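You operate a simulated robot arm through the tools that you are given. There is no shell and no other tool. Be economical: measure what you need, move in short steps, check, and stop when the job is done.

You run a simulated robot arm. Do the job below in one go: nothing can be reset, and whatever is moved stays where it is left.

TASK
Take the jar labelled "27" from the steel table and put it on the top of the pile of white sacks. Take the narrow block tray from the top of the pile of white sacks and leave it on the steel table. Switch the air switch on. Fetch the black plug and set it on the bench top. Put the numbered white cup on the top of the small steel table away on the top of the grey cabinet. Shut the cupboard door of the grey cabinet. Open the wide counter drawer, take the orange cloth on the top of the grey cabinet and put it away in the inside of the wide counter drawer and shut the drawer again. Close the wooden door. Do these in any order. Set down upright: jar, narrow block tray, numbered white cup.

The check looks at the end state, three seconds after you hand in, the way a careful person would. Anything else that was tipped, shoved, dropped, spilled or broken makes it a failure. Flat cloth is picked up by pressing the open fingertips on it (5 to 10 N) and closing them slowly along it; thin cloth reads only 2 to 8 mm in the jaws.

THE ROBOT
A 5-joint arm with a two-finger parallel gripper on a trunk, on a base that drives. Base frame: it is fixed to the floor where the robot stands at the start and does not move with it; the origin is under the middle of the robot, x ahead of it, y to its left, z up; the surface under the hand at the start is at about z = 0.9. Readings come in m, degrees, newtons and seconds.
It reaches about 1.134 m from its shoulder. Its first joint turns from -149.0 to 149.0 degrees. Places, roughly: air switch [-2.1, -4.9, 1.1]; bench top [0.5, -5.2, 0.8]; black plug (6x6x5 cm) [-3.6, -4.7, 0.8]; cupboard door of the grey cabinet [-5.1, -5.4, 0.5]; inside of the wide counter drawer [-3.3, -8.1, 0.7]; jar [0.5, -0.25, 1]; narrow block tray [-1.75, -2.25, 0.75]; numbered white cup [-3.75, -6.5, 0.75]; orange cloth (11x6x4 cm) [-5.6, -5.8, 0.9]; steel table [0.7, 0.2, 0.9]; top of the grey cabinet [-5.6, -5.9, 0.9]; top of the pile of white sacks [-1.7, -2.3, 0.6]; wide counter drawer [-3.3, -8, 0.7]; wooden door [-0.1, 3.2, 1]. Payload 1.57 kg.
The tool frame sits at the grasp point between the pads (the TCP): z along the fingers, y along the line on which they close. The tips reach 0.03 m beyond it. The gripper opens to 0.11 m. The fingers are 0.024 m wide and 0.012 m thick; the gripper's body (0.048 by 0.112 m) begins 0.078 m behind the TCP.
Orientation is that of the tool frame in the base frame, as a unit quaternion [x, y, z, w]. With the fingers straight down and closing along the base's y, the tool's x points along the base's -x, its y along +y and its z along -z.

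THE INTERFACE
- The arm moves only by the tool arm_command. Its argument "plan" is one flat list of numbers, 7 for each row, row after row: the shift along the base's x, y, z in m, then the turn, a rotation vector about the base's x, y, z in degrees, then the closure, from 0 (fully open) to 1 (shut). In form: [dx, dy, dz, rx, ry, rz, grip, dx, dy, dz, rx, ry, rz, grip, ...]. A call has 1 to 8 rows; each row shifts and turns the commanded pose from where the row before left it. A row lasts 0.2 s, in which the tool goes at most 0.05 m and 8.6 degrees; a call with a longer step from one row to the next is refused whole, and so is a gripper value outside its range. Where a pose cannot be reached the arm comes as near as it can. A force on the tool above 40 N (or 10 N above the force at the start of the call, whichever is more), or a blocked arm, ends the call early, and 0.2 s more pass. Each finger travels about 0.153 m/s and halts on what it meets, pressing with about 41 N; the grip force reading is that of the motor and also rises with nothing between the fingers. The clock runs only during rows and for 0.2 s after the last one: add rows that do not move to give the fingers time. The reply holds the time, the measured pose of the TCP, the force on the tool along the base axes, the opening and the grip force, in the units named above and with some noise, with the torque about the TCP (base axes, N m) and any sound that the robot's microphone picked up.
- Cameras (640 x 400 px; columns grow to the right, rows downward): "scene" is now at [0.0196, 0.1423, 1.8492]; the picture's right is [-0.27, -0.96, 0.00], its down [-0.82, 0.23, -0.53] and it looks along [0.51, -0.14, -0.85] (base axes); focal length 247 px, centre (320, 200). "wrist" rides on the gripper at [0.07, 0.016, -0.141] in the tool frame; the picture's right is [-0.23, 0.97, 0.00], its down [-0.86, -0.20, -0.48] and it looks along [-0.47, -0.11, 0.88] (tool axes); focal length 222 px, centre (320, 200). There is no depth. A picture from a camera that has moved, and an enlarged one, comes with that camera's place and axes in the base frame and with its lens.
- snapshot(camera): a new picture of that camera. The clock stands still meanwhile.
- slide_trunk(by): slides the trunk up (or, below 0, down) by that many m; the arm and the scene camera ride with it, the base frame stays. It gives what a move gives, with no picture.
- base_move(legs): drives the robot by 1 to 6 legs, each [ahead, turn to the left] in m and degrees, along the robot's own axes; the way and the turn of a leg run together, so that a leg with both is an arc; at most 1.5 m and 180 degrees a leg. The arm and the cameras ride along, it lands a little off, and it stops where it bumps. It gives what a move gives.
- pan_tilt(pan, tilt): turns the head with the scene camera to pan (to the left, within 155 degrees either way) and tilt (down, from -29 to 69), counted from straight ahead of the robot. It gives what a move gives.
- close_up(camera, box): a new picture of the part [left, top, right, bottom] of that camera's present view, enlarged. The clock stands still meanwhile.
- sign_off(): hands the job in; it is judged then, once.

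Work in short steps. Places have to be worked out from the pictures, the camera data and where the tool is seen: move nearer, look again, correct. Check each grasp and each placing, and mend what went wrong. You have 217 turns and 202 pictures in all, those below and enlarged ones among them. Open the gripper and draw the arm clear of the work before you hand the job in, unless the task says otherwise; then end with one line.

The tools are called after "Call:" as name(argument=value, ...) on one line, values as JSON. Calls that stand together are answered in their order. arm_command: Moves the arm, as the interface text tells. Its arguments: {"type":"object","properties":{"plan":{"type":"array","items":{"type":"number"}}},"required":["plan"]} The other tools are called the same way: slide_trunk (by) slides the trunk up or down; base_move (legs) drives the base; pan_tilt (pan, tilt) turns the head that bears the scene camera; snapshot (camera) takes a picture; close_up (camera, box) takes an enlarged picture of a part of a camera's view; sign_off () hands the job in.

At the start:

```text
t: 0.0
tool_pos: [0.4642, -0.3719, 1.1493]
ee_rot: [0.004, 1.0, 0.0, 0.0]
contact_force: [0.0, -0.2, -0.5]
wrist_torque: [0.02, -0.01, -0.01]
finger_gap: 0.1102
grip_force: 0.1
trunk travel left (down, up): [-0.883, 0.087]
robot x, y, heading: [-0.0024, -0.0093, -0.1]
head pan, tilt: [-15.7, 57.9]
```

scene: 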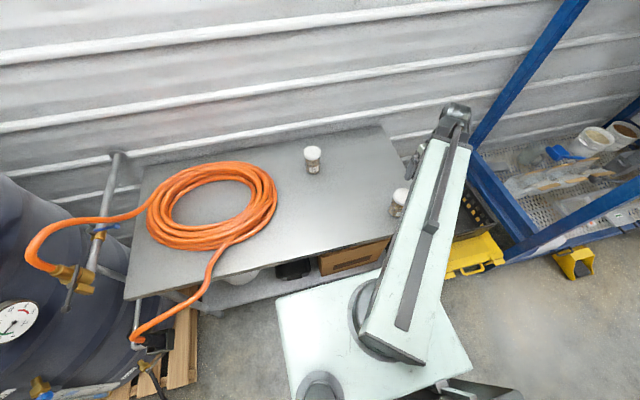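
wrist: 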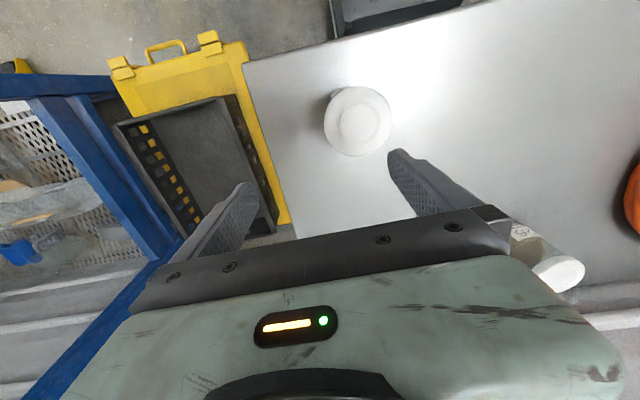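

Two jars stand on the steel table. I enlarge both to read their labels.

Call:
close_up(camera="scene", box=[290, 130, 430, 220])

Call:
close_up(camera="wrist", box=[480, 200, 620, 300])

```text
4.44 times, centred on (360, 175) of scene
camera zoom: at [0.0196, 0.1423, 1.8492], right [-0.27, -0.96, 0.0], down [-0.82, 0.23, -0.53], along [0.51, -0.14, -0.85], focal length 1098 px, centre (142, 311)
```

zoom: 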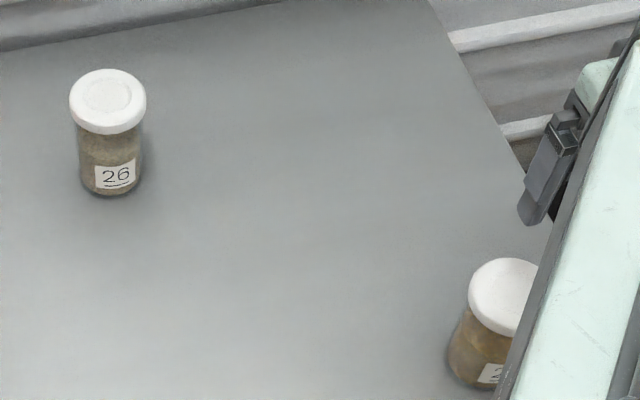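

```text
4.00 times, centred on (550, 250) of wrist
camera zoom: at [0.3934, -0.3555, 1.2904], right [0.23, 0.97, 0.0], down [0.85, -0.21, 0.48], along [0.47, -0.11, -0.88], focal length 888 px, centre (-600, 0)
```

zoom: 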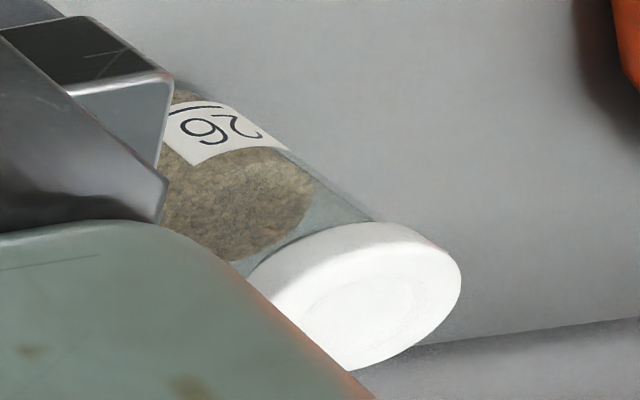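

The near jar is at about (0.45, -0.32) with its lid top near z 1.0. I move the arm aside to read its label.

Call:
arm_command(plan=[0, -0.05, 0, 0, 0, 0, 0, 0, -0.05, 0, 0, 0, 0, 0, 0, -0.05, 0, 0, 0, 0, 0])

Call:
close_up(camera="scene", box=[340, 150, 460, 225])

Call:
snapshot(camera="wrist")

```text
t: 0.8
tool_pos: [0.4644, -0.5219, 1.1482]
ee_rot: [0.003, 1.0, 0.0, 0.0]
contact_force: [-0.5, -0.1, -0.3]
wrist_torque: [-0.01, -0.03, 0.0]
finger_gap: 0.1102
grip_force: 0.1
trunk travel left (down, up): [-0.883, 0.087]
robot x, y, heading: [-0.003, -0.0128, -0.1]
head pan, tilt: [-15.7, 57.9]
```

```text
5.33 times, centred on (400, 188) of scene
camera zoom: at [0.0197, 0.1419, 1.8492], right [-0.27, -0.96, 0.0], down [-0.82, 0.23, -0.53], along [0.51, -0.14, -0.85], focal length 1318 px, centre (-107, 267)
```

zoom: 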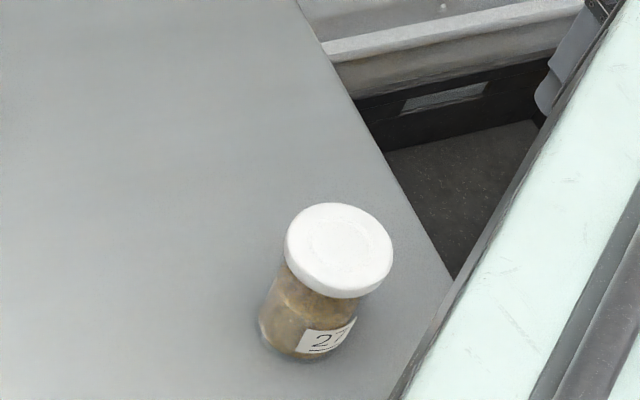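

```text
196 pictures are left
camera wrist: at [0.3948, -0.5052, 1.2903], right [0.23, 0.97, 0.0], down [0.85, -0.2, 0.48], along [0.47, -0.11, -0.88], focal length 222 px, centre (320, 200)
```

wrist: 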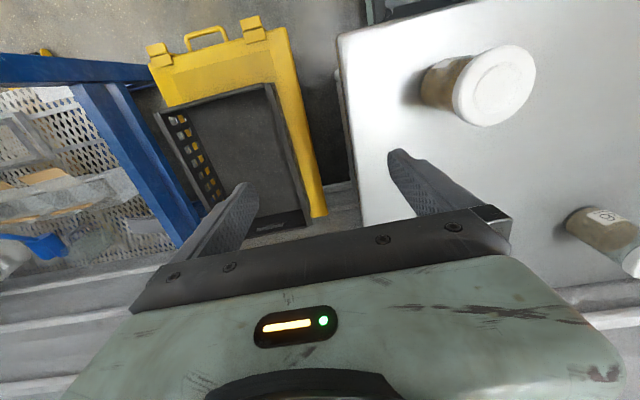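

It's jar 27. I move above it at z 1.06 and check the alignment.

Call:
arm_command(plan=[-0.003, 0.05, 0, 0, 0, 0, 0, -0.003, 0.05, 0, 0, 0, 0, 0, -0.003, 0.05, 0, 0, 0, 0, 0, -0.004, 0.05, 0, 0, 0, 0, 0, 0, 0.002, -0.045, 0, 0, 0, 0, 0, 0, -0.043, 0, 0, 0, 0])

Call:
snapshot(camera="wrist")

Call:
snapshot(camera="scene")

```text
refused: row 4 steps farther than a row can; nothing moved
```

```text
195 pictures are left
camera wrist: at [0.3948, -0.5052, 1.2903], right [0.23, 0.97, 0.0], down [0.85, -0.2, 0.48], along [0.47, -0.11, -0.88], focal length 222 px, centre (320, 200)
```

wrist: 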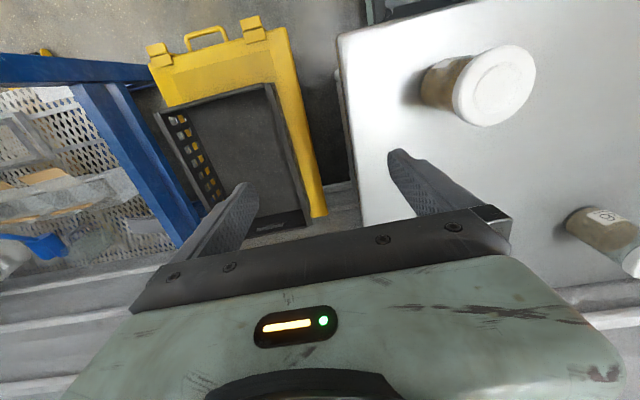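

```text
194 pictures are left
camera scene: at [0.0197, 0.1419, 1.8492], right [-0.27, -0.96, 0.0], down [-0.82, 0.23, -0.53], along [0.51, -0.14, -0.85], focal length 247 px, centre (320, 200)
```

scene: 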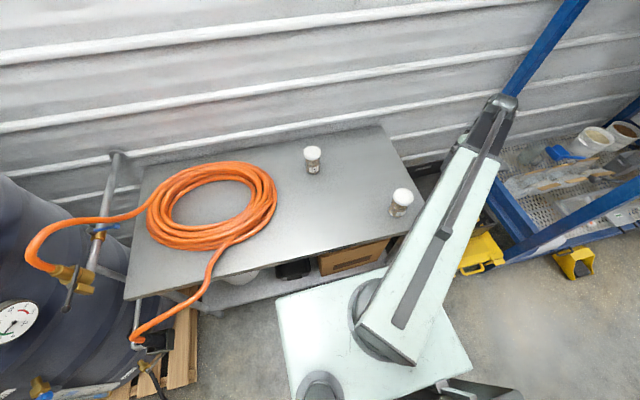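

The row was too long, so I use shorter steps.

Call:
arm_command(plan=[-0.003, 0.045, 0, 0, 0, 0, 0, -0.003, 0.045, 0, 0, 0, 0, 0, -0.003, 0.045, 0, 0, 0, 0, 0, -0.004, 0.045, 0, 0, 0, 0, 0, 0, 0.022, -0.04, 0, 0, 0, 0, 0, 0, -0.043, 0, 0, 0, 0])

Call:
snapshot(camera="wrist")

```text
t: 2.2
tool_pos: [0.462, -0.3311, 1.1502]
ee_rot: [0.003, 1.0, 0.0, 0.0]
contact_force: [-0.6, 0.4, 0.2]
wrist_torque: [0.01, -0.01, 0.02]
finger_gap: 0.1101
grip_force: 0.1
out of reach, approached as far as the arm can: row 5, 6
trunk travel left (down, up): [-0.883, 0.087]
robot x, y, heading: [-0.0022, -0.0084, -0.0]
head pan, tilt: [-15.7, 57.9]
```

```text
193 pictures are left
camera wrist: at [0.3922, -0.3142, 1.2905], right [0.23, 0.97, 0.0], down [0.85, -0.21, 0.48], along [0.46, -0.11, -0.88], focal length 222 px, centre (320, 200)
```

wrist: 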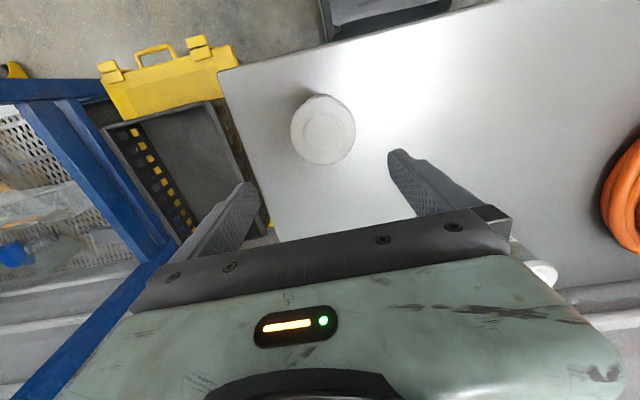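

The arm is too folded to reach here, so I back the base by 0.2 m.

Call:
base_move(legs=[[-0.2, 0]])

```text
t: 3.8
tool_pos: [0.266, -0.332, 1.1496]
ee_rot: [0.004, 1.0, 0.0, 0.0]
contact_force: [-0.1, 0.1, 0.0]
wrist_torque: [0.0, -0.02, 0.0]
finger_gap: 0.1101
grip_force: 0.0
trunk travel left (down, up): [-0.883, 0.087]
robot x, y, heading: [-0.1973, -0.0104, -0.2]
head pan, tilt: [-15.7, 57.9]
```

Now I move forward over the jar and down to z 1.06.

Call:
arm_command(plan=[0.047, 0.003, 0, 0, 0, 0, 0, 0.047, 0.003, 0, 0, 0, 0, 0, 0.047, 0.003, 0, 0, 0, 0, 0, 0.044, 0.002, 0, 0, 0, 0, 0, 0, 0, -0.045, 0, 0, 0, 0, 0, 0, -0.043, 0, 0, 0, 0])

Call:
snapshot(camera="wrist")

Call:
snapshot(camera="scene")

```text
t: 5.2
tool_pos: [0.4513, -0.3205, 1.1489]
ee_rot: [0.004, 1.0, 0.0, 0.0]
contact_force: [0.4, -0.7, -0.3]
wrist_torque: [0.02, -0.01, -0.03]
finger_gap: 0.1099
grip_force: 0.0
out of reach, approached as far as the arm can: row 5, 6
trunk travel left (down, up): [-0.883, 0.087]
robot x, y, heading: [-0.1971, -0.0099, 0.3]
head pan, tilt: [-15.7, 57.9]
```

```text
192 pictures are left
camera wrist: at [0.382, -0.303, 1.2904], right [0.23, 0.97, 0.0], down [0.85, -0.2, 0.48], along [0.46, -0.11, -0.88], focal length 222 px, centre (320, 200)
```

wrist: 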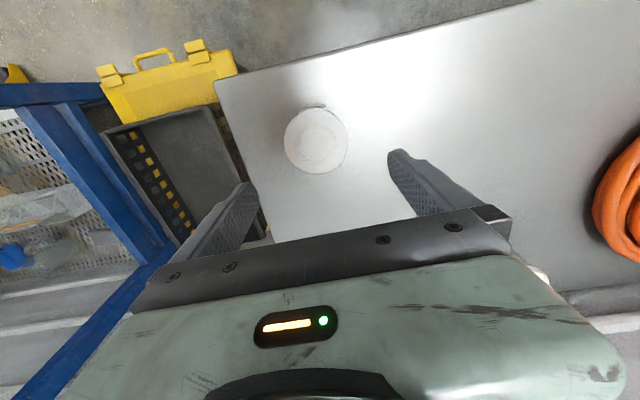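

```text
191 pictures are left
camera scene: at [-0.1767, 0.1421, 1.8492], right [-0.27, -0.96, 0.0], down [-0.82, 0.23, -0.53], along [0.51, -0.14, -0.85], focal length 247 px, centre (320, 200)
```

scene: 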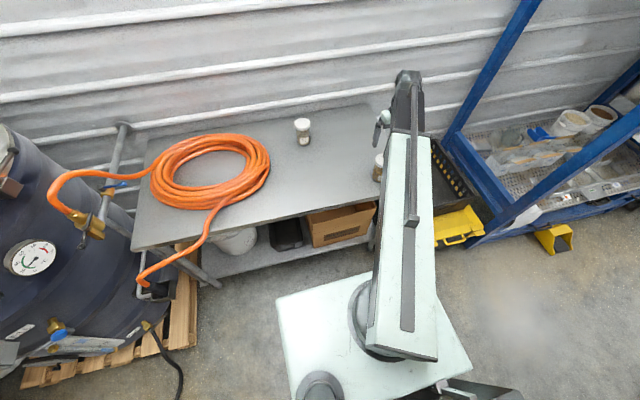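

The jar is aligned. The arm has a height limit relative to the shoulder, so I lower the trunk to bring it all down.

Call:
slide_trunk(by=-0.1)

Call:
snapshot(camera="wrist")

```text
t: 6.5
tool_pos: [0.4521, -0.3203, 1.0492]
ee_rot: [0.004, 1.0, 0.0, -0.001]
contact_force: [0.0, -0.5, 0.5]
wrist_torque: [-0.01, 0.05, -0.03]
finger_gap: 0.11
grip_force: 0.1
trunk travel left (down, up): [-0.783, 0.187]
robot x, y, heading: [-0.199, -0.0063, 0.1]
head pan, tilt: [-15.7, 57.9]
```

```text
190 pictures are left
camera wrist: at [0.3818, -0.3031, 1.1905], right [0.23, 0.97, 0.0], down [0.85, -0.2, 0.48], along [0.46, -0.11, -0.88], focal length 222 px, centre (320, 200)
```

wrist: 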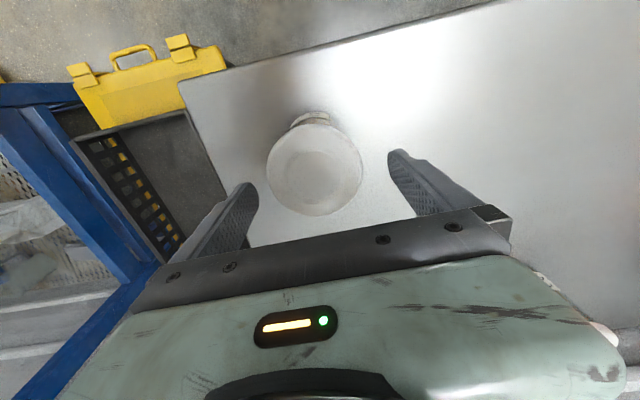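

It's centred between the fingers. I go down another 0.09 m.

Call:
slide_trunk(by=-0.09)

Call:
arm_command(plan=[0, -0.003, 0, 0, 0, 0, 0.1, 0, 0, 0, 0, 0, 0, 0.4, 0, 0, 0, 0, 0, 0, 0.7, 0, 0, 0, 0, 0, 0, 0.7, 0, 0, 0, 0, 0, 0, 0.7])

Call:
snapshot(camera="wrist")

```text
t: 7.8
tool_pos: [0.452, -0.3196, 0.9603]
ee_rot: [0.004, 1.0, 0.0, 0.001]
contact_force: [0.2, 0.2, -0.1]
wrist_torque: [0.04, 0.04, -0.02]
finger_gap: 0.1099
grip_force: 0.0
trunk travel left (down, up): [-0.693, 0.277]
robot x, y, heading: [-0.1967, -0.0083, -0.1]
head pan, tilt: [-15.7, 57.9]
```

```text
t: 9.0
tool_pos: [0.4512, -0.3225, 0.96]
ee_rot: [0.003, 1.0, 0.0, 0.0]
contact_force: [0.5, -1.0, 1.5]
wrist_torque: [0.1, 0.04, 0.02]
finger_gap: 0.0756
grip_force: 41.0
trunk travel left (down, up): [-0.693, 0.277]
robot x, y, heading: [-0.1941, -0.0122, 0.3]
head pan, tilt: [-15.7, 57.9]
```

```text
189 pictures are left
camera wrist: at [0.382, -0.3062, 1.1005], right [0.23, 0.97, 0.0], down [0.85, -0.2, 0.48], along [0.46, -0.11, -0.88], focal length 222 px, centre (320, 200)
```

wrist: 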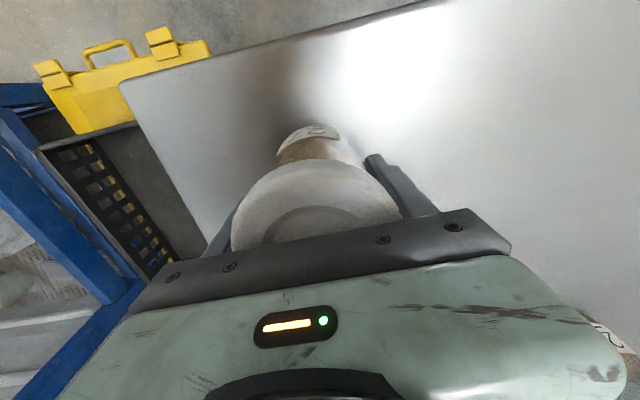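

It's gripped at 76 mm. I lift and look towards the sacks (behind right).

Call:
slide_trunk(by=0.2)

Call:
pan_tilt(pan=-120, tilt=25)

Call:
snapshot(camera="scene")

Call:
pan_tilt(pan=150, tilt=25)

Call:
snapshot(camera="scene")

```text
t: 11.1
tool_pos: [0.4514, -0.3239, 1.1597]
ee_rot: [0.002, 1.0, 0.0, -0.002]
contact_force: [0.3, 0.5, -3.9]
wrist_torque: [-0.02, -0.02, 0.03]
finger_gap: 0.0754
grip_force: 41.1
trunk travel left (down, up): [-0.893, 0.077]
robot x, y, heading: [-0.1953, -0.0071, 0.1]
head pan, tilt: [-15.7, 57.9]
```

```text
t: 12.9
tool_pos: [0.452, -0.3239, 1.1599]
ee_rot: [0.004, 1.0, 0.0, 0.0]
contact_force: [0.9, 0.0, -4.1]
wrist_torque: [0.03, 0.02, -0.01]
finger_gap: 0.0755
grip_force: 40.8
trunk travel left (down, up): [-0.893, 0.077]
robot x, y, heading: [-0.1943, -0.0084, -0.0]
head pan, tilt: [-120.0, 25.0]
```

```text
188 pictures are left
camera scene: at [-0.2887, 0.0806, 1.9067], right [-0.87, 0.5, 0.0], down [0.21, 0.37, -0.91], along [-0.45, -0.79, -0.42], focal length 247 px, centre (320, 200)
```

scene: 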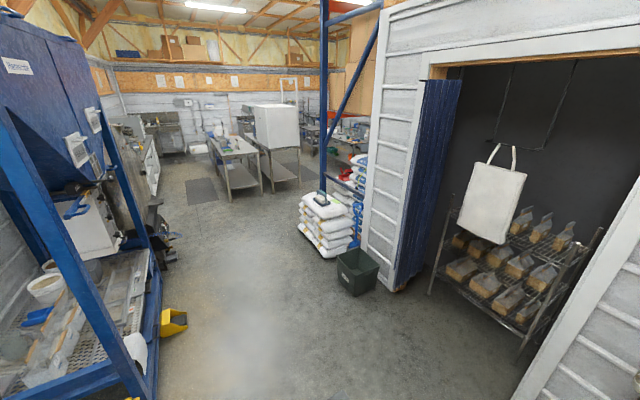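

```text
t: 16.7
tool_pos: [0.4511, -0.3229, 1.1591]
ee_rot: [0.004, 1.0, 0.0, 0.0]
contact_force: [-0.2, 0.3, -4.2]
wrist_torque: [0.0, -0.06, 0.0]
finger_gap: 0.0755
grip_force: 41.4
trunk travel left (down, up): [-0.893, 0.077]
robot x, y, heading: [-0.1989, -0.0057, 0.3]
head pan, tilt: [150.0, 25.0]
```

```text
187 pictures are left
camera scene: at [-0.3226, 0.2065, 1.9068], right [0.5, 0.87, 0.0], down [0.37, -0.21, -0.91], along [-0.79, 0.45, -0.42], focal length 247 px, centre (320, 200)
```

scene: 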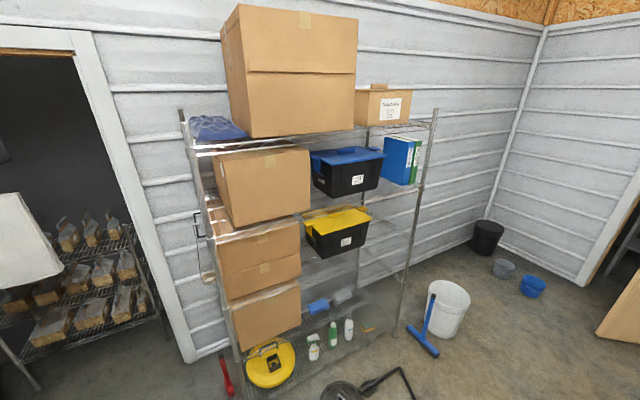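

I enlarge the sacks area before driving there (head back to -120).

Call:
pan_tilt(pan=-125, tilt=25)

Call:
close_up(camera="scene", box=[220, 110, 380, 210])

```text
t: 20.5
tool_pos: [0.4516, -0.324, 1.1599]
ee_rot: [0.003, 1.0, 0.001, -0.001]
contact_force: [-0.2, 0.7, -4.7]
wrist_torque: [-0.04, -0.01, 0.02]
finger_gap: 0.0753
grip_force: 40.5
trunk travel left (down, up): [-0.893, 0.077]
robot x, y, heading: [-0.192, -0.0115, 0.0]
head pan, tilt: [-125.0, 25.0]
```

```text
4.00 times, centred on (300, 160) of scene
camera zoom: at [-0.2955, 0.085, 1.9068], right [-0.82, 0.57, 0.0], down [0.24, 0.35, -0.91], along [-0.52, -0.74, -0.42], focal length 988 px, centre (400, 360)
```

zoom: 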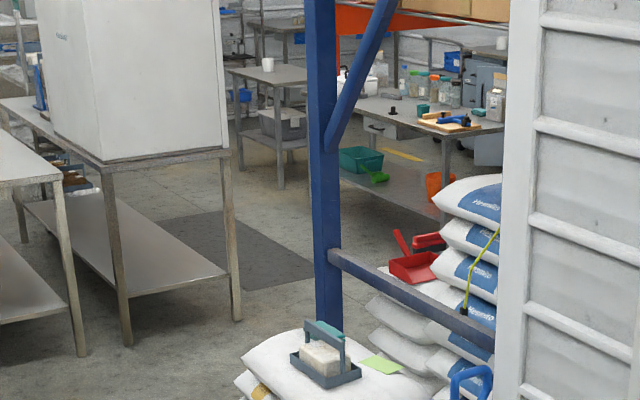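

Route: back 0.4 m, turn right, drive 2.25 m along the aisle, then turn right to face the pile.

Call:
base_move(legs=[[-0.4, 0], [0, -90], [1.3, 0], [0.9, 0]])

Call:
pan_tilt(pan=-60, tilt=40)

Call:
snapshot(camera="scene")

```text
t: 37.5
tool_pos: [-0.89, -2.9034, 1.1596]
ee_rot: [0.707, 0.708, 0.001, 0.0]
contact_force: [0.5, -0.6, -4.4]
wrist_torque: [-0.04, -0.03, 0.04]
finger_gap: 0.0757
grip_force: 41.4
trunk travel left (down, up): [-0.893, 0.077]
robot x, y, heading: [-0.5806, -2.2526, -89.1]
head pan, tilt: [-125.0, 25.0]
```

```text
t: 38.8
tool_pos: [-0.89, -2.902, 1.1583]
ee_rot: [0.706, 0.708, 0.001, -0.001]
contact_force: [-0.2, 0.2, -3.2]
wrist_torque: [-0.03, 0.03, 0.0]
finger_gap: 0.0755
grip_force: 41.1
trunk travel left (down, up): [-0.893, 0.077]
robot x, y, heading: [-0.5785, -2.2531, -88.7]
head pan, tilt: [-60.0, 40.0]
```

```text
185 pictures are left
camera scene: at [-0.4842, -2.2484, 1.8834], right [-0.52, 0.86, 0.0], down [0.55, 0.33, -0.77], along [-0.66, -0.39, -0.64], focal length 247 px, centre (320, 200)
```

scene: 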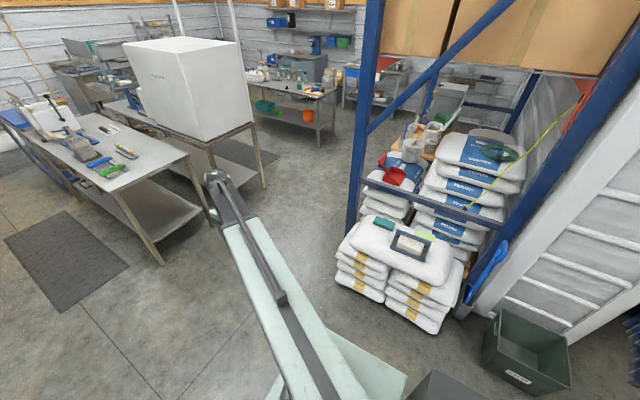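

The way is clear, so I turn to face the pile.

Call:
base_move(legs=[[0, -91]])

Call:
pan_tilt(pan=0, tilt=50)

Call:
snapshot(camera="scene")

```text
t: 43.1
tool_pos: [-1.2223, -1.9271, 1.1599]
ee_rot: [1.0, -0.009, 0.001, 0.0]
contact_force: [0.4, -0.5, -4.0]
wrist_torque: [0.04, 0.01, 0.0]
finger_gap: 0.0751
grip_force: 41.0
trunk travel left (down, up): [-0.893, 0.077]
robot x, y, heading: [-0.5782, -2.2735, -179.8]
head pan, tilt: [-60.0, 40.0]
```

```text
t: 44.4
tool_pos: [-1.2222, -1.928, 1.1607]
ee_rot: [1.0, -0.009, 0.001, 0.001]
contact_force: [0.2, -0.4, -3.8]
wrist_torque: [0.0, 0.04, 0.0]
finger_gap: 0.0754
grip_force: 40.8
trunk travel left (down, up): [-0.893, 0.077]
robot x, y, heading: [-0.579, -2.2758, -179.5]
head pan, tilt: [0.0, 50.0]
```

```text
184 pictures are left
camera scene: at [-0.61, -2.4458, 1.8693], right [-0.01, 1.0, 0.0], down [0.77, 0.01, -0.64], along [-0.64, 0.0, -0.77], focal length 247 px, centre (320, 200)
```

scene: 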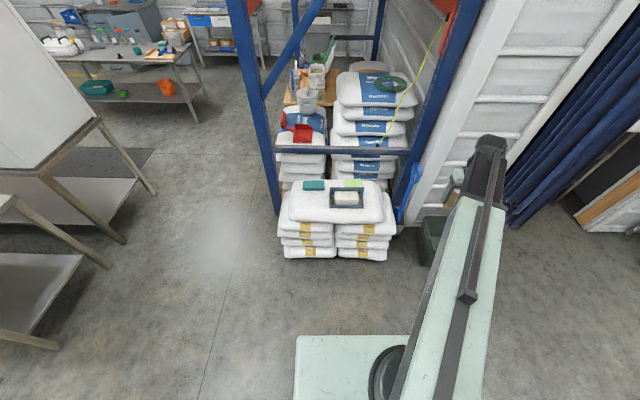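

Call:
close_up(camera="scene", box=[256, 140, 416, 240])

```text
4.00 times, centred on (336, 190) of scene
camera zoom: at [-0.61, -2.4458, 1.8693], right [-0.01, 1.0, 0.0], down [0.77, 0.01, -0.64], along [-0.64, 0.0, -0.77], focal length 988 px, centre (256, 240)
```

zoom: 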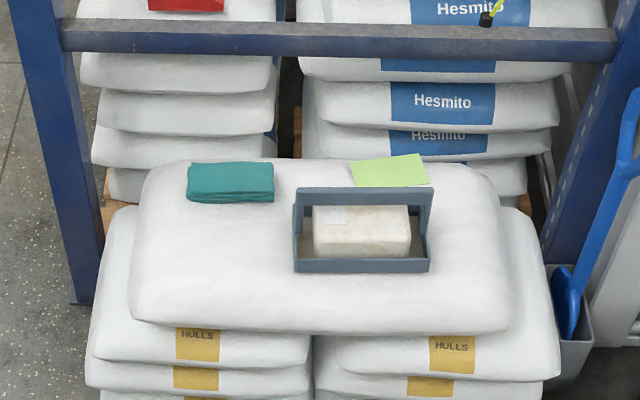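

The pile top holds the tray (about x -1.6, y -2.28), a teal cloth and a green card, and the front-left is free at about (-1.59, -2.48). I swing the arm over to y -2.48 while still clear.

Call:
arm_command(plan=[0, -0.048, 0, 0, 0, 0, 0.7, 0, -0.048, 0, 0, 0, 0, 0.7, 0, -0.048, 0, 0, 0, 0, 0.7, 0, -0.048, 0, 0, 0, 0, 0.7, 0, -0.048, 0, 0, 0, 0, 0.7, 0, -0.048, 0, 0, 0, 0, 0.7, 0, -0.048, 0, 0, 0, 0, 0.7, 0, -0.048, 0, 0, 0, 0, 0.7])

Call:
arm_command(plan=[0, -0.046, 0, 0, 0, 0, 0.7, 0, -0.046, 0, 0, 0, 0, 0.7, 0, -0.046, 0, 0, 0, 0, 0.7, 0, -0.03, 0, 0, 0, 0, 0.7])

Call:
base_move(legs=[[0.35, 0]])

Call:
snapshot(camera="scene")

Call:
snapshot(camera="wrist")

```text
t: 46.4
tool_pos: [-1.2249, -2.348, 1.1592]
ee_rot: [1.0, -0.004, 0.001, -0.001]
contact_force: [0.2, -0.1, -3.5]
wrist_torque: [0.02, 0.02, 0.04]
finger_gap: 0.0755
grip_force: 40.8
trunk travel left (down, up): [-0.893, 0.077]
robot x, y, heading: [-0.5755, -2.2767, -179.1]
head pan, tilt: [0.0, 50.0]
stopped in row 8: the arm was blocked; the commanded pose is now the measured one
```

```text
t: 47.4
tool_pos: [-1.2239, -2.5039, 1.1587]
ee_rot: [1.0, -0.005, 0.0, -0.001]
contact_force: [-1.2, -0.2, -4.5]
wrist_torque: [0.0, 0.01, 0.03]
finger_gap: 0.0753
grip_force: 40.7
trunk travel left (down, up): [-0.893, 0.077]
robot x, y, heading: [-0.5767, -2.2761, -179.5]
head pan, tilt: [0.0, 50.0]
```

```text
t: 49.7
tool_pos: [-1.578, -2.5123, 1.1583]
ee_rot: [1.0, -0.001, 0.001, 0.001]
contact_force: [-0.6, -0.1, -4.3]
wrist_torque: [-0.03, -0.05, 0.04]
finger_gap: 0.0757
grip_force: 41.0
trunk travel left (down, up): [-0.893, 0.077]
robot x, y, heading: [-0.9317, -2.2745, -178.7]
head pan, tilt: [0.0, 50.0]
```

```text
182 pictures are left
camera scene: at [-0.9638, -2.4423, 1.8692], right [-0.02, 1.0, 0.0], down [0.77, 0.02, -0.64], along [-0.64, -0.01, -0.77], focal length 247 px, centre (320, 200)
```

scene: 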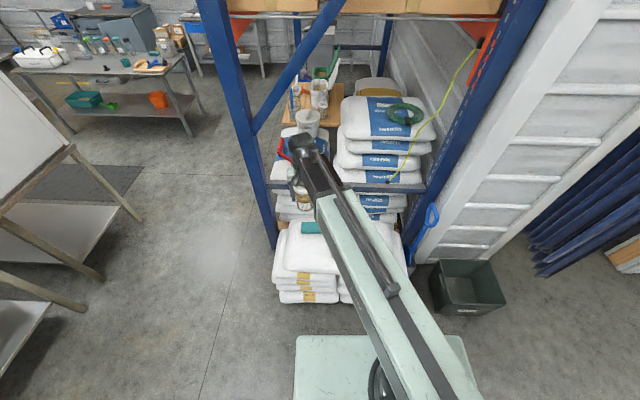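

```text
181 pictures are left
camera wrist: at [-1.5097, -2.5283, 1.3], right [-0.23, -0.97, 0.0], down [-0.85, 0.2, 0.48], along [-0.46, 0.11, -0.88], focal length 222 px, centre (320, 200)
```

wrist: 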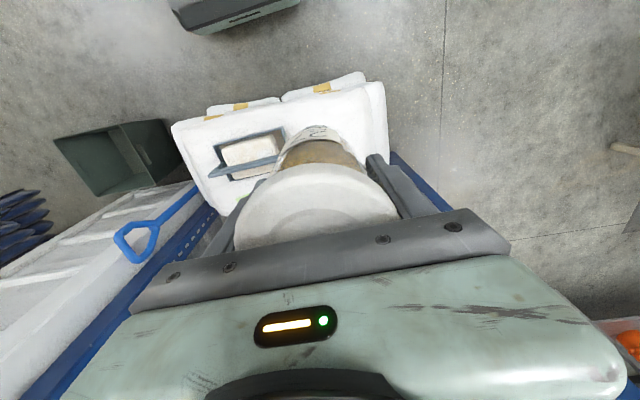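

Triangulating on the tray gives a sack top at z ≈ 0.57. I shift 5 cm further in x and lower the trunk most of the way.

Call:
arm_command(plan=[-0.04, 0, 0, 0, 0, 0, 0.7])

Call:
slide_trunk(by=-0.45)

Call:
snapshot(camera="scene")

Call:
snapshot(camera="wrist")

```text
t: 50.1
tool_pos: [-1.6177, -2.5111, 1.1588]
ee_rot: [1.0, 0.0, 0.0, -0.002]
contact_force: [0.1, 0.3, -3.8]
wrist_torque: [0.01, -0.01, -0.02]
finger_gap: 0.0757
grip_force: 41.1
trunk travel left (down, up): [-0.893, 0.077]
robot x, y, heading: [-0.935, -2.2712, -178.8]
head pan, tilt: [0.0, 50.0]
```

```text
refused: -0.45 is not a number from -0.4 to 0.4
```

```text
180 pictures are left
camera scene: at [-0.964, -2.4424, 1.8691], right [-0.02, 1.0, 0.0], down [0.77, 0.02, -0.64], along [-0.64, -0.01, -0.77], focal length 247 px, centre (320, 200)
```

scene: 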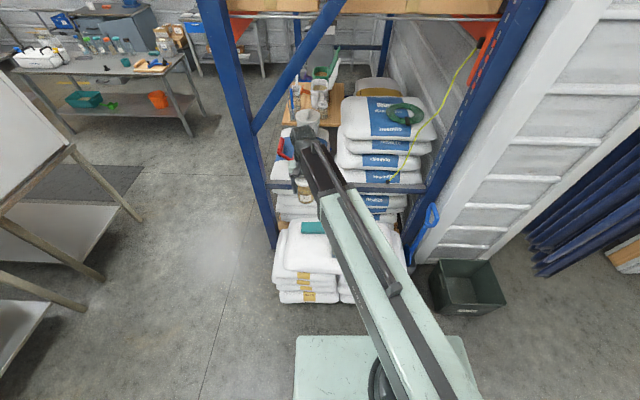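

```text
179 pictures are left
camera wrist: at [-1.5487, -2.5268, 1.2998], right [-0.23, -0.97, 0.0], down [-0.86, 0.2, 0.48], along [-0.46, 0.11, -0.88], focal length 222 px, centre (320, 200)
```

wrist: 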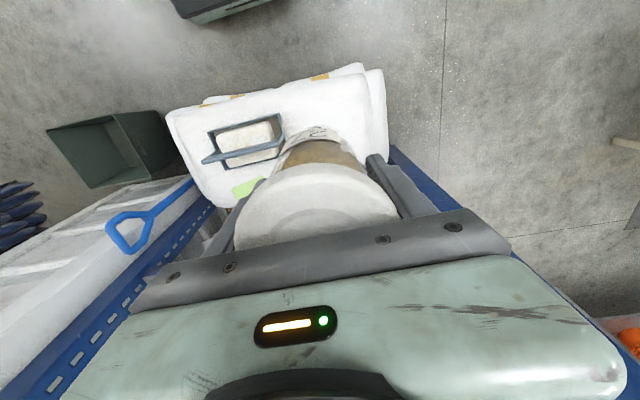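

The limit is 0.4 m per slide, so I lower 0.38 m and look.

Call:
slide_trunk(by=-0.38)

Call:
snapshot(camera="scene")

Call:
snapshot(camera="wrist")

```text
t: 53.8
tool_pos: [-1.6166, -2.5095, 0.7797]
ee_rot: [1.0, 0.0, 0.0, 0.0]
contact_force: [0.4, 0.1, -3.3]
wrist_torque: [0.04, 0.0, 0.01]
finger_gap: 0.0755
grip_force: 41.0
trunk travel left (down, up): [-0.513, 0.457]
robot x, y, heading: [-0.9341, -2.2704, -178.7]
head pan, tilt: [0.0, 50.0]
```

```text
178 pictures are left
camera scene: at [-0.9622, -2.4423, 1.4892], right [-0.03, 1.0, 0.0], down [0.77, 0.02, -0.64], along [-0.64, -0.02, -0.77], focal length 247 px, centre (320, 200)
```

scene: 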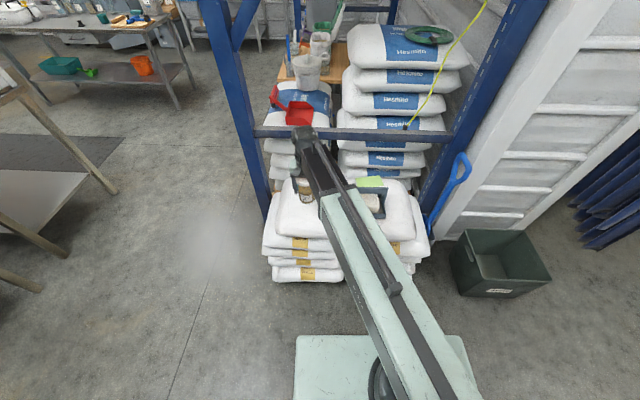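

```text
177 pictures are left
camera wrist: at [-1.5475, -2.5264, 0.9203], right [-0.23, -0.97, 0.0], down [-0.86, 0.2, 0.48], along [-0.47, 0.11, -0.88], focal length 222 px, centre (320, 200)
```

wrist: 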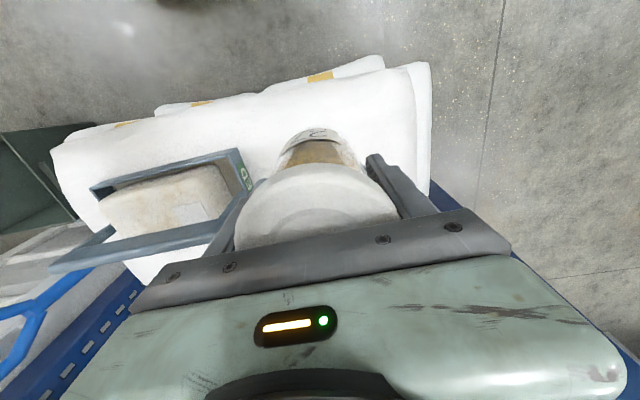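

The jar is a bit near the sack's front edge, so I go 3 cm deeper and then creep down.

Call:
arm_command(plan=[-0.03, -0.008, 0, 0, 0, 0, 0.7])

Call:
slide_trunk(by=-0.11)

Call:
close_up(camera="scene", box=[250, 120, 450, 245])

```text
t: 54.2
tool_pos: [-1.6464, -2.5251, 0.7793]
ee_rot: [1.0, 0.001, 0.001, 0.0]
contact_force: [0.3, -0.2, -4.6]
wrist_torque: [-0.01, 0.01, 0.01]
finger_gap: 0.0756
grip_force: 41.3
trunk travel left (down, up): [-0.513, 0.457]
robot x, y, heading: [-0.9314, -2.2695, -178.5]
head pan, tilt: [0.0, 50.0]
```

```text
t: 55.6
tool_pos: [-1.6459, -2.5241, 0.6701]
ee_rot: [1.0, 0.001, 0.002, -0.001]
contact_force: [-0.3, 0.1, -4.0]
wrist_torque: [-0.01, -0.02, 0.0]
finger_gap: 0.0753
grip_force: 41.0
trunk travel left (down, up): [-0.403, 0.567]
robot x, y, heading: [-0.9326, -2.2677, -178.6]
head pan, tilt: [0.0, 50.0]
```

```text
3.20 times, centred on (350, 182) of scene
camera zoom: at [-0.962, -2.4423, 1.3792], right [-0.03, 1.0, 0.0], down [0.77, 0.02, -0.64], along [-0.64, -0.02, -0.77], focal length 791 px, centre (224, 256)
```

zoom: 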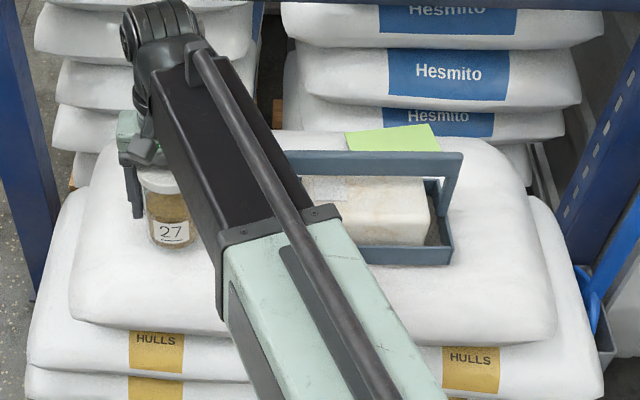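

The arm is about 0.1 m above the tray handle. I lower gently until contact.

Call:
slide_trunk(by=-0.02)

Call:
close_up(camera="scene", box=[250, 120, 450, 245])

Call:
close_up(camera="wrist", box=[220, 80, 460, 230])

```text
t: 56.0
tool_pos: [-1.6456, -2.5239, 0.6588]
ee_rot: [1.0, 0.0, -0.001, 0.0]
contact_force: [0.8, -0.4, 14.8]
wrist_torque: [-0.02, -0.19, -0.03]
finger_gap: 0.0758
grip_force: 41.0
trunk travel left (down, up): [-0.392, 0.578]
robot x, y, heading: [-0.9308, -2.2701, -178.3]
head pan, tilt: [0.0, 50.0]
stopped: the force on the tool passed its limit at 45 N (the readings are from after the stop); the commanded pose is now the measured one
```

```text
3.20 times, centred on (350, 182) of scene
camera zoom: at [-0.9604, -2.4418, 1.3689], right [-0.03, 1.0, 0.0], down [0.77, 0.02, -0.64], along [-0.64, -0.02, -0.77], focal length 791 px, centre (224, 256)
```

zoom: 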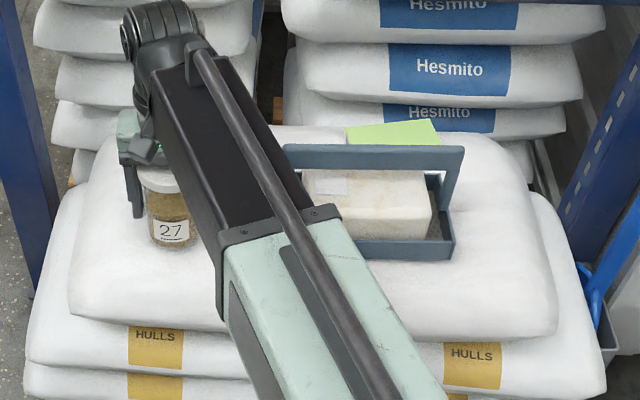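

```text
2.67 times, centred on (340, 155) of wrist
camera zoom: at [-1.5764, -2.5395, 0.8007], right [-0.23, -0.97, 0.0], down [-0.85, 0.2, 0.48], along [-0.47, 0.11, -0.88], focal length 592 px, centre (267, 320)
```

zoom: 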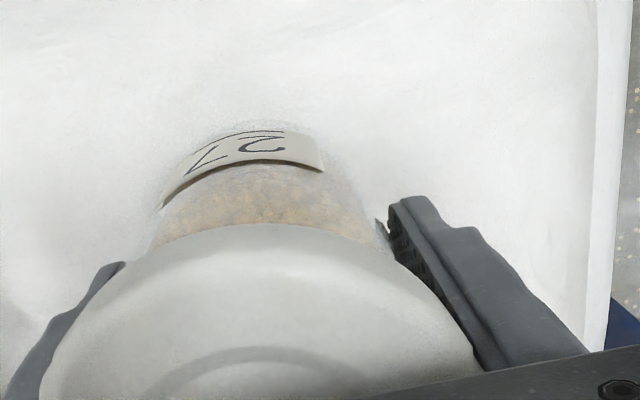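

There's firm contact at TCP 0.659. I open the fingers, then raise the trunk.

Call:
arm_command(plan=[0, 0, 0, 0, 0, 0, 0.3, 0, 0, 0, 0, 0, 0, 0.15, 0, 0, 0, 0, 0, 0, 0.0, 0, 0, 0, 0, 0, 0, 0])

Call:
slide_trunk(by=0.12)

Call:
close_up(camera="scene", box=[250, 120, 450, 245])

Call:
snapshot(camera="wrist")

```text
t: 57.0
tool_pos: [-1.6467, -2.5242, 0.6589]
ee_rot: [1.0, 0.0, -0.001, 0.0]
contact_force: [-0.9, 0.6, -0.6]
wrist_torque: [0.01, 0.01, 0.01]
finger_gap: 0.1101
grip_force: 0.1
trunk travel left (down, up): [-0.392, 0.578]
robot x, y, heading: [-0.93, -2.2667, -178.6]
head pan, tilt: [0.0, 50.0]
```

```text
t: 58.5
tool_pos: [-1.6467, -2.5242, 0.7787]
ee_rot: [1.0, 0.0, 0.0, 0.0]
contact_force: [-0.4, 0.0, 0.0]
wrist_torque: [-0.01, 0.0, 0.02]
finger_gap: 0.1101
grip_force: 0.1
trunk travel left (down, up): [-0.512, 0.458]
robot x, y, heading: [-0.9343, -2.2671, -178.5]
head pan, tilt: [0.0, 50.0]
```

```text
3.20 times, centred on (350, 182) of scene
camera zoom: at [-0.9618, -2.4422, 1.4886], right [-0.03, 1.0, 0.0], down [0.77, 0.02, -0.64], along [-0.64, -0.02, -0.77], focal length 791 px, centre (224, 256)
```

zoom: 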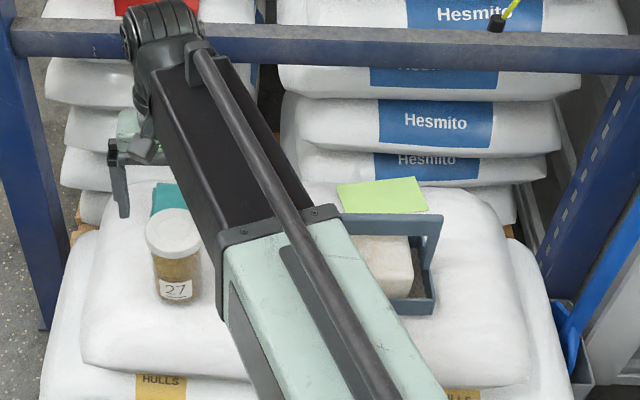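

```text
172 pictures are left
camera wrist: at [-1.5772, -2.5399, 0.9196], right [-0.23, -0.97, 0.0], down [-0.85, 0.2, 0.48], along [-0.47, 0.11, -0.88], focal length 222 px, centre (320, 200)
```

wrist: 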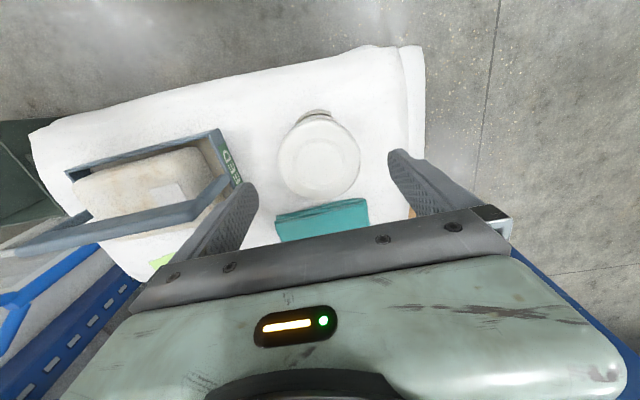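

The jar is standing upright. Next is the tray: raise, move over to y -2.28 and turn the tool 90° so the fingers close along x across the handle bar.

Call:
slide_trunk(by=0.2)

Call:
arm_command(plan=[0, 0.03, 0, 0, 0, 8.5, 0, 0, 0.03, 0, 0, 0, 8.5, 0, 0, 0.03, 0, 0, 0, 8.5, 0, 0, 0.03, 0, 0, 0, 8.5, 0, 0, 0.03, 0, 0, 0, 8.5, 0, 0, 0.03, 0, 0, 0, 8.5, 0, 0, 0.03, 0, 0, 0, 8.5, 0, 0, 0.02, 0, 0, 0, 8.5, 0])

Call:
arm_command(plan=[0, 0, 0, 0, 0, 8, 0, 0, 0, 0, 0, 0, 7, 0, 0, 0, 0, 0, 0, 7, 0])

Call:
snapshot(camera="wrist")

Call:
snapshot(camera="scene")

```text
t: 60.7
tool_pos: [-1.6461, -2.5242, 0.9783]
ee_rot: [1.0, -0.001, -0.001, 0.0]
contact_force: [0.3, 0.0, -0.4]
wrist_torque: [-0.01, 0.03, 0.0]
finger_gap: 0.1101
grip_force: 0.1
trunk travel left (down, up): [-0.712, 0.258]
robot x, y, heading: [-0.9301, -2.2692, -178.7]
head pan, tilt: [0.0, 50.0]
```

```text
t: 62.5
tool_pos: [-1.6473, -2.2963, 0.9792]
ee_rot: [0.828, 0.561, -0.001, 0.0]
contact_force: [0.1, 0.0, -0.5]
wrist_torque: [0.0, -0.01, -0.03]
finger_gap: 0.1099
grip_force: 0.0
trunk travel left (down, up): [-0.712, 0.258]
robot x, y, heading: [-0.9347, -2.2674, -178.5]
head pan, tilt: [0.0, 50.0]
```

```text
t: 63.3
tool_pos: [-1.6471, -2.294, 0.9791]
ee_rot: [0.707, 0.707, -0.001, 0.001]
contact_force: [-0.4, -0.1, 0.2]
wrist_torque: [0.0, -0.02, 0.02]
finger_gap: 0.11
grip_force: 0.1
trunk travel left (down, up): [-0.712, 0.258]
robot x, y, heading: [-0.931, -2.2709, -178.5]
head pan, tilt: [0.0, 50.0]
```

```text
171 pictures are left
camera wrist: at [-1.6314, -2.2241, 1.1197], right [0.97, -0.22, 0.0], down [-0.2, -0.86, 0.48], along [-0.11, -0.47, -0.88], focal length 222 px, centre (320, 200)
```

wrist: 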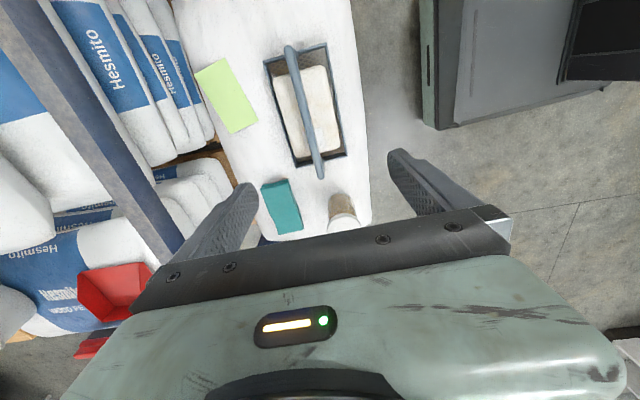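

```text
170 pictures are left
camera scene: at [-0.9617, -2.4422, 1.6886], right [-0.03, 1.0, 0.0], down [0.77, 0.02, -0.64], along [-0.64, -0.02, -0.77], focal length 247 px, centre (320, 200)
```

scene: 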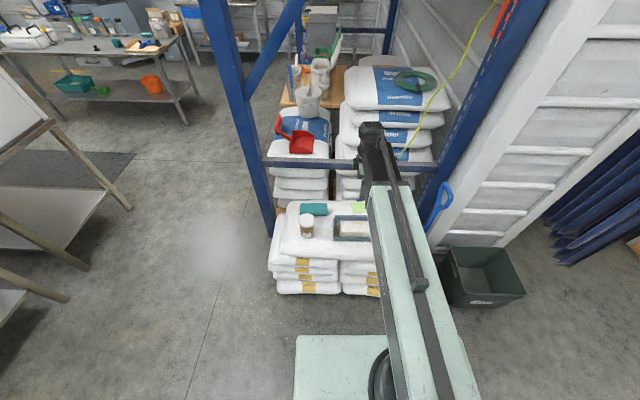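

The handle bar centre is about (-1.669, -2.284), top z ≈ 0.72. I align, part-close the fingers and lower to just above it.

Call:
arm_command(plan=[-0.022, 0.01, 0, 0, 0, 0, 0.2, 0, 0, 0, 0, 0, 0, 0.35])

Call:
slide_trunk(by=-0.2)

Call:
snapshot(camera="wrist")

```text
t: 63.9
tool_pos: [-1.67, -2.2833, 0.9786]
ee_rot: [0.706, 0.708, -0.001, 0.0]
contact_force: [0.3, 0.4, 0.3]
wrist_torque: [0.01, -0.04, 0.01]
finger_gap: 0.0713
grip_force: 0.1
trunk travel left (down, up): [-0.712, 0.258]
robot x, y, heading: [-0.9361, -2.27, -178.4]
head pan, tilt: [0.0, 50.0]
```

```text
t: 66.1
tool_pos: [-1.6693, -2.2843, 0.7789]
ee_rot: [0.707, 0.707, -0.001, 0.0]
contact_force: [-0.7, 0.0, -0.5]
wrist_torque: [0.01, 0.0, 0.0]
finger_gap: 0.0716
grip_force: 0.1
trunk travel left (down, up): [-0.512, 0.458]
robot x, y, heading: [-0.9353, -2.2701, -178.4]
head pan, tilt: [0.0, 50.0]
```

```text
169 pictures are left
camera wrist: at [-1.6531, -2.2134, 0.9197], right [0.97, -0.23, 0.0], down [-0.2, -0.85, 0.48], along [-0.11, -0.47, -0.88], focal length 222 px, centre (320, 200)
```

wrist: 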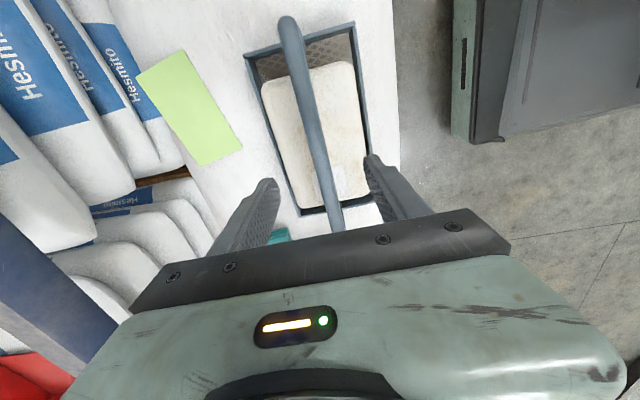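

The bar lies centred between the fingers. I lower 7 cm and close.

Call:
slide_trunk(by=-0.07)

Call:
snapshot(camera="wrist")

```text
t: 67.2
tool_pos: [-1.6686, -2.2851, 0.7083]
ee_rot: [0.707, 0.707, -0.001, 0.0]
contact_force: [-0.5, 0.3, -0.1]
wrist_torque: [0.01, 0.0, 0.01]
finger_gap: 0.0716
grip_force: 0.0
trunk travel left (down, up): [-0.442, 0.528]
robot x, y, heading: [-0.9307, -2.2711, -178.3]
head pan, tilt: [0.0, 50.0]
```

```text
168 pictures are left
camera wrist: at [-1.6531, -2.2134, 0.8497], right [0.97, -0.23, 0.0], down [-0.2, -0.85, 0.48], along [-0.11, -0.47, -0.88], focal length 222 px, centre (320, 200)
```

wrist: 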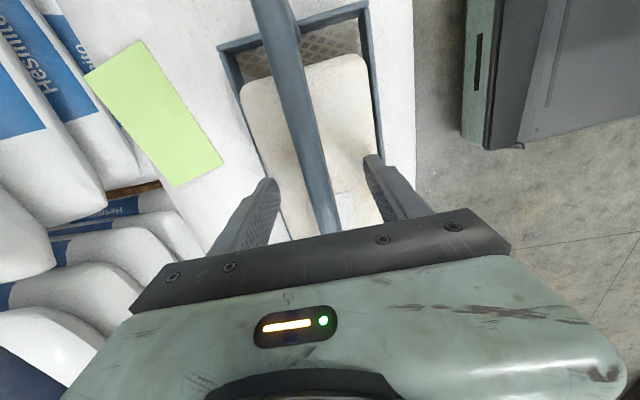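

I close on the bar.

Call:
arm_command(plan=[0, 0, 0, 0, 0, 0, 0.6, 0, 0, 0, 0, 0, 0, 0.8, 0, 0, 0, 0, 0, 0, 1, 0, 0, 0, 0, 0, 0, 1, 0, 0, 0, 0, 0, 0, 1])

Call:
slide_trunk(by=0.06)

Call:
snapshot(camera="wrist")

Call:
close_up(camera="scene", box=[250, 100, 450, 225])

```text
t: 68.4
tool_pos: [-1.6693, -2.2827, 0.7095]
ee_rot: [0.707, 0.707, 0.0, 0.001]
contact_force: [-2.1, 0.7, 1.8]
wrist_torque: [0.01, 0.03, 0.23]
finger_gap: 0.014
grip_force: 30.4
trunk travel left (down, up): [-0.442, 0.528]
robot x, y, heading: [-0.9294, -2.2702, -178.4]
head pan, tilt: [0.0, 50.0]
```

```text
t: 69.4
tool_pos: [-1.6696, -2.2838, 0.7687]
ee_rot: [0.707, 0.708, 0.0, 0.001]
contact_force: [-0.2, -1.1, -6.6]
wrist_torque: [-0.01, 0.01, -0.01]
finger_gap: 0.0138
grip_force: 30.5
trunk travel left (down, up): [-0.502, 0.468]
robot x, y, heading: [-0.9311, -2.2696, -178.4]
head pan, tilt: [0.0, 50.0]
```

```text
167 pictures are left
camera wrist: at [-1.6536, -2.2134, 0.9093], right [0.97, -0.23, 0.0], down [-0.2, -0.85, 0.48], along [-0.11, -0.47, -0.88], focal length 222 px, centre (320, 200)
```

wrist: 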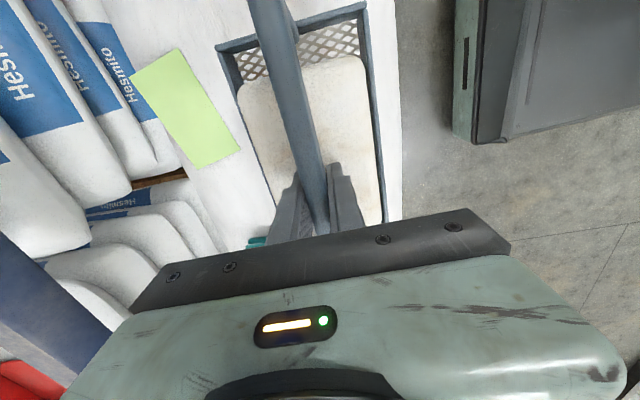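

```text
3.20 times, centred on (350, 162) of scene
camera zoom: at [-0.9625, -2.4422, 1.4786], right [-0.03, 1.0, 0.0], down [0.77, 0.02, -0.64], along [-0.64, -0.02, -0.77], focal length 791 px, centre (224, 320)
```

zoom: 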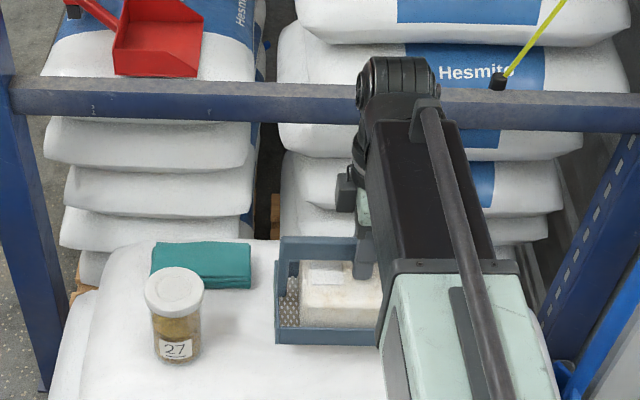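

The tray is lifted cleanly. I raise it, back off and retrace the route to the steel table.

Call:
slide_trunk(by=0.4)

Call:
base_move(legs=[[-0.35, 0], [0, -91.5], [1.3, 0], [0.75, 0], [0, -90]])

Call:
snapshot(camera="scene")

```text
t: 73.2
tool_pos: [-1.6697, -2.2832, 1.1688]
ee_rot: [0.707, 0.707, 0.0, 0.001]
contact_force: [1.1, -0.7, -5.9]
wrist_torque: [-0.01, -0.01, 0.02]
finger_gap: 0.0141
grip_force: 30.3
trunk travel left (down, up): [-0.902, 0.068]
robot x, y, heading: [-0.9319, -2.272, -178.4]
head pan, tilt: [0.0, 50.0]
```

```text
t: 92.8
tool_pos: [0.1244, -0.1994, 1.1683]
ee_rot: [0.712, -0.702, 0.0, 0.0]
contact_force: [0.4, 0.3, -6.5]
wrist_torque: [0.02, 0.01, -0.01]
finger_gap: 0.014
grip_force: 30.3
trunk travel left (down, up): [-0.902, 0.068]
robot x, y, heading: [-0.6129, -0.1814, 2.6]
head pan, tilt: [0.0, 50.0]
```

```text
165 pictures are left
camera scene: at [-0.5894, -0.0106, 1.8785], right [0.04, -1.0, 0.0], down [-0.77, -0.03, -0.64], along [0.64, 0.03, -0.77], focal length 247 px, centre (320, 200)
```

scene: 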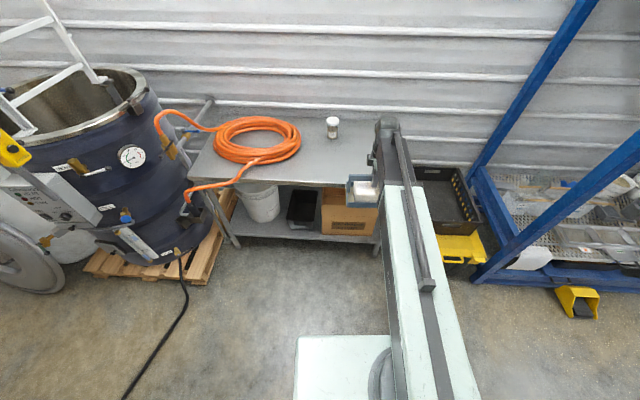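

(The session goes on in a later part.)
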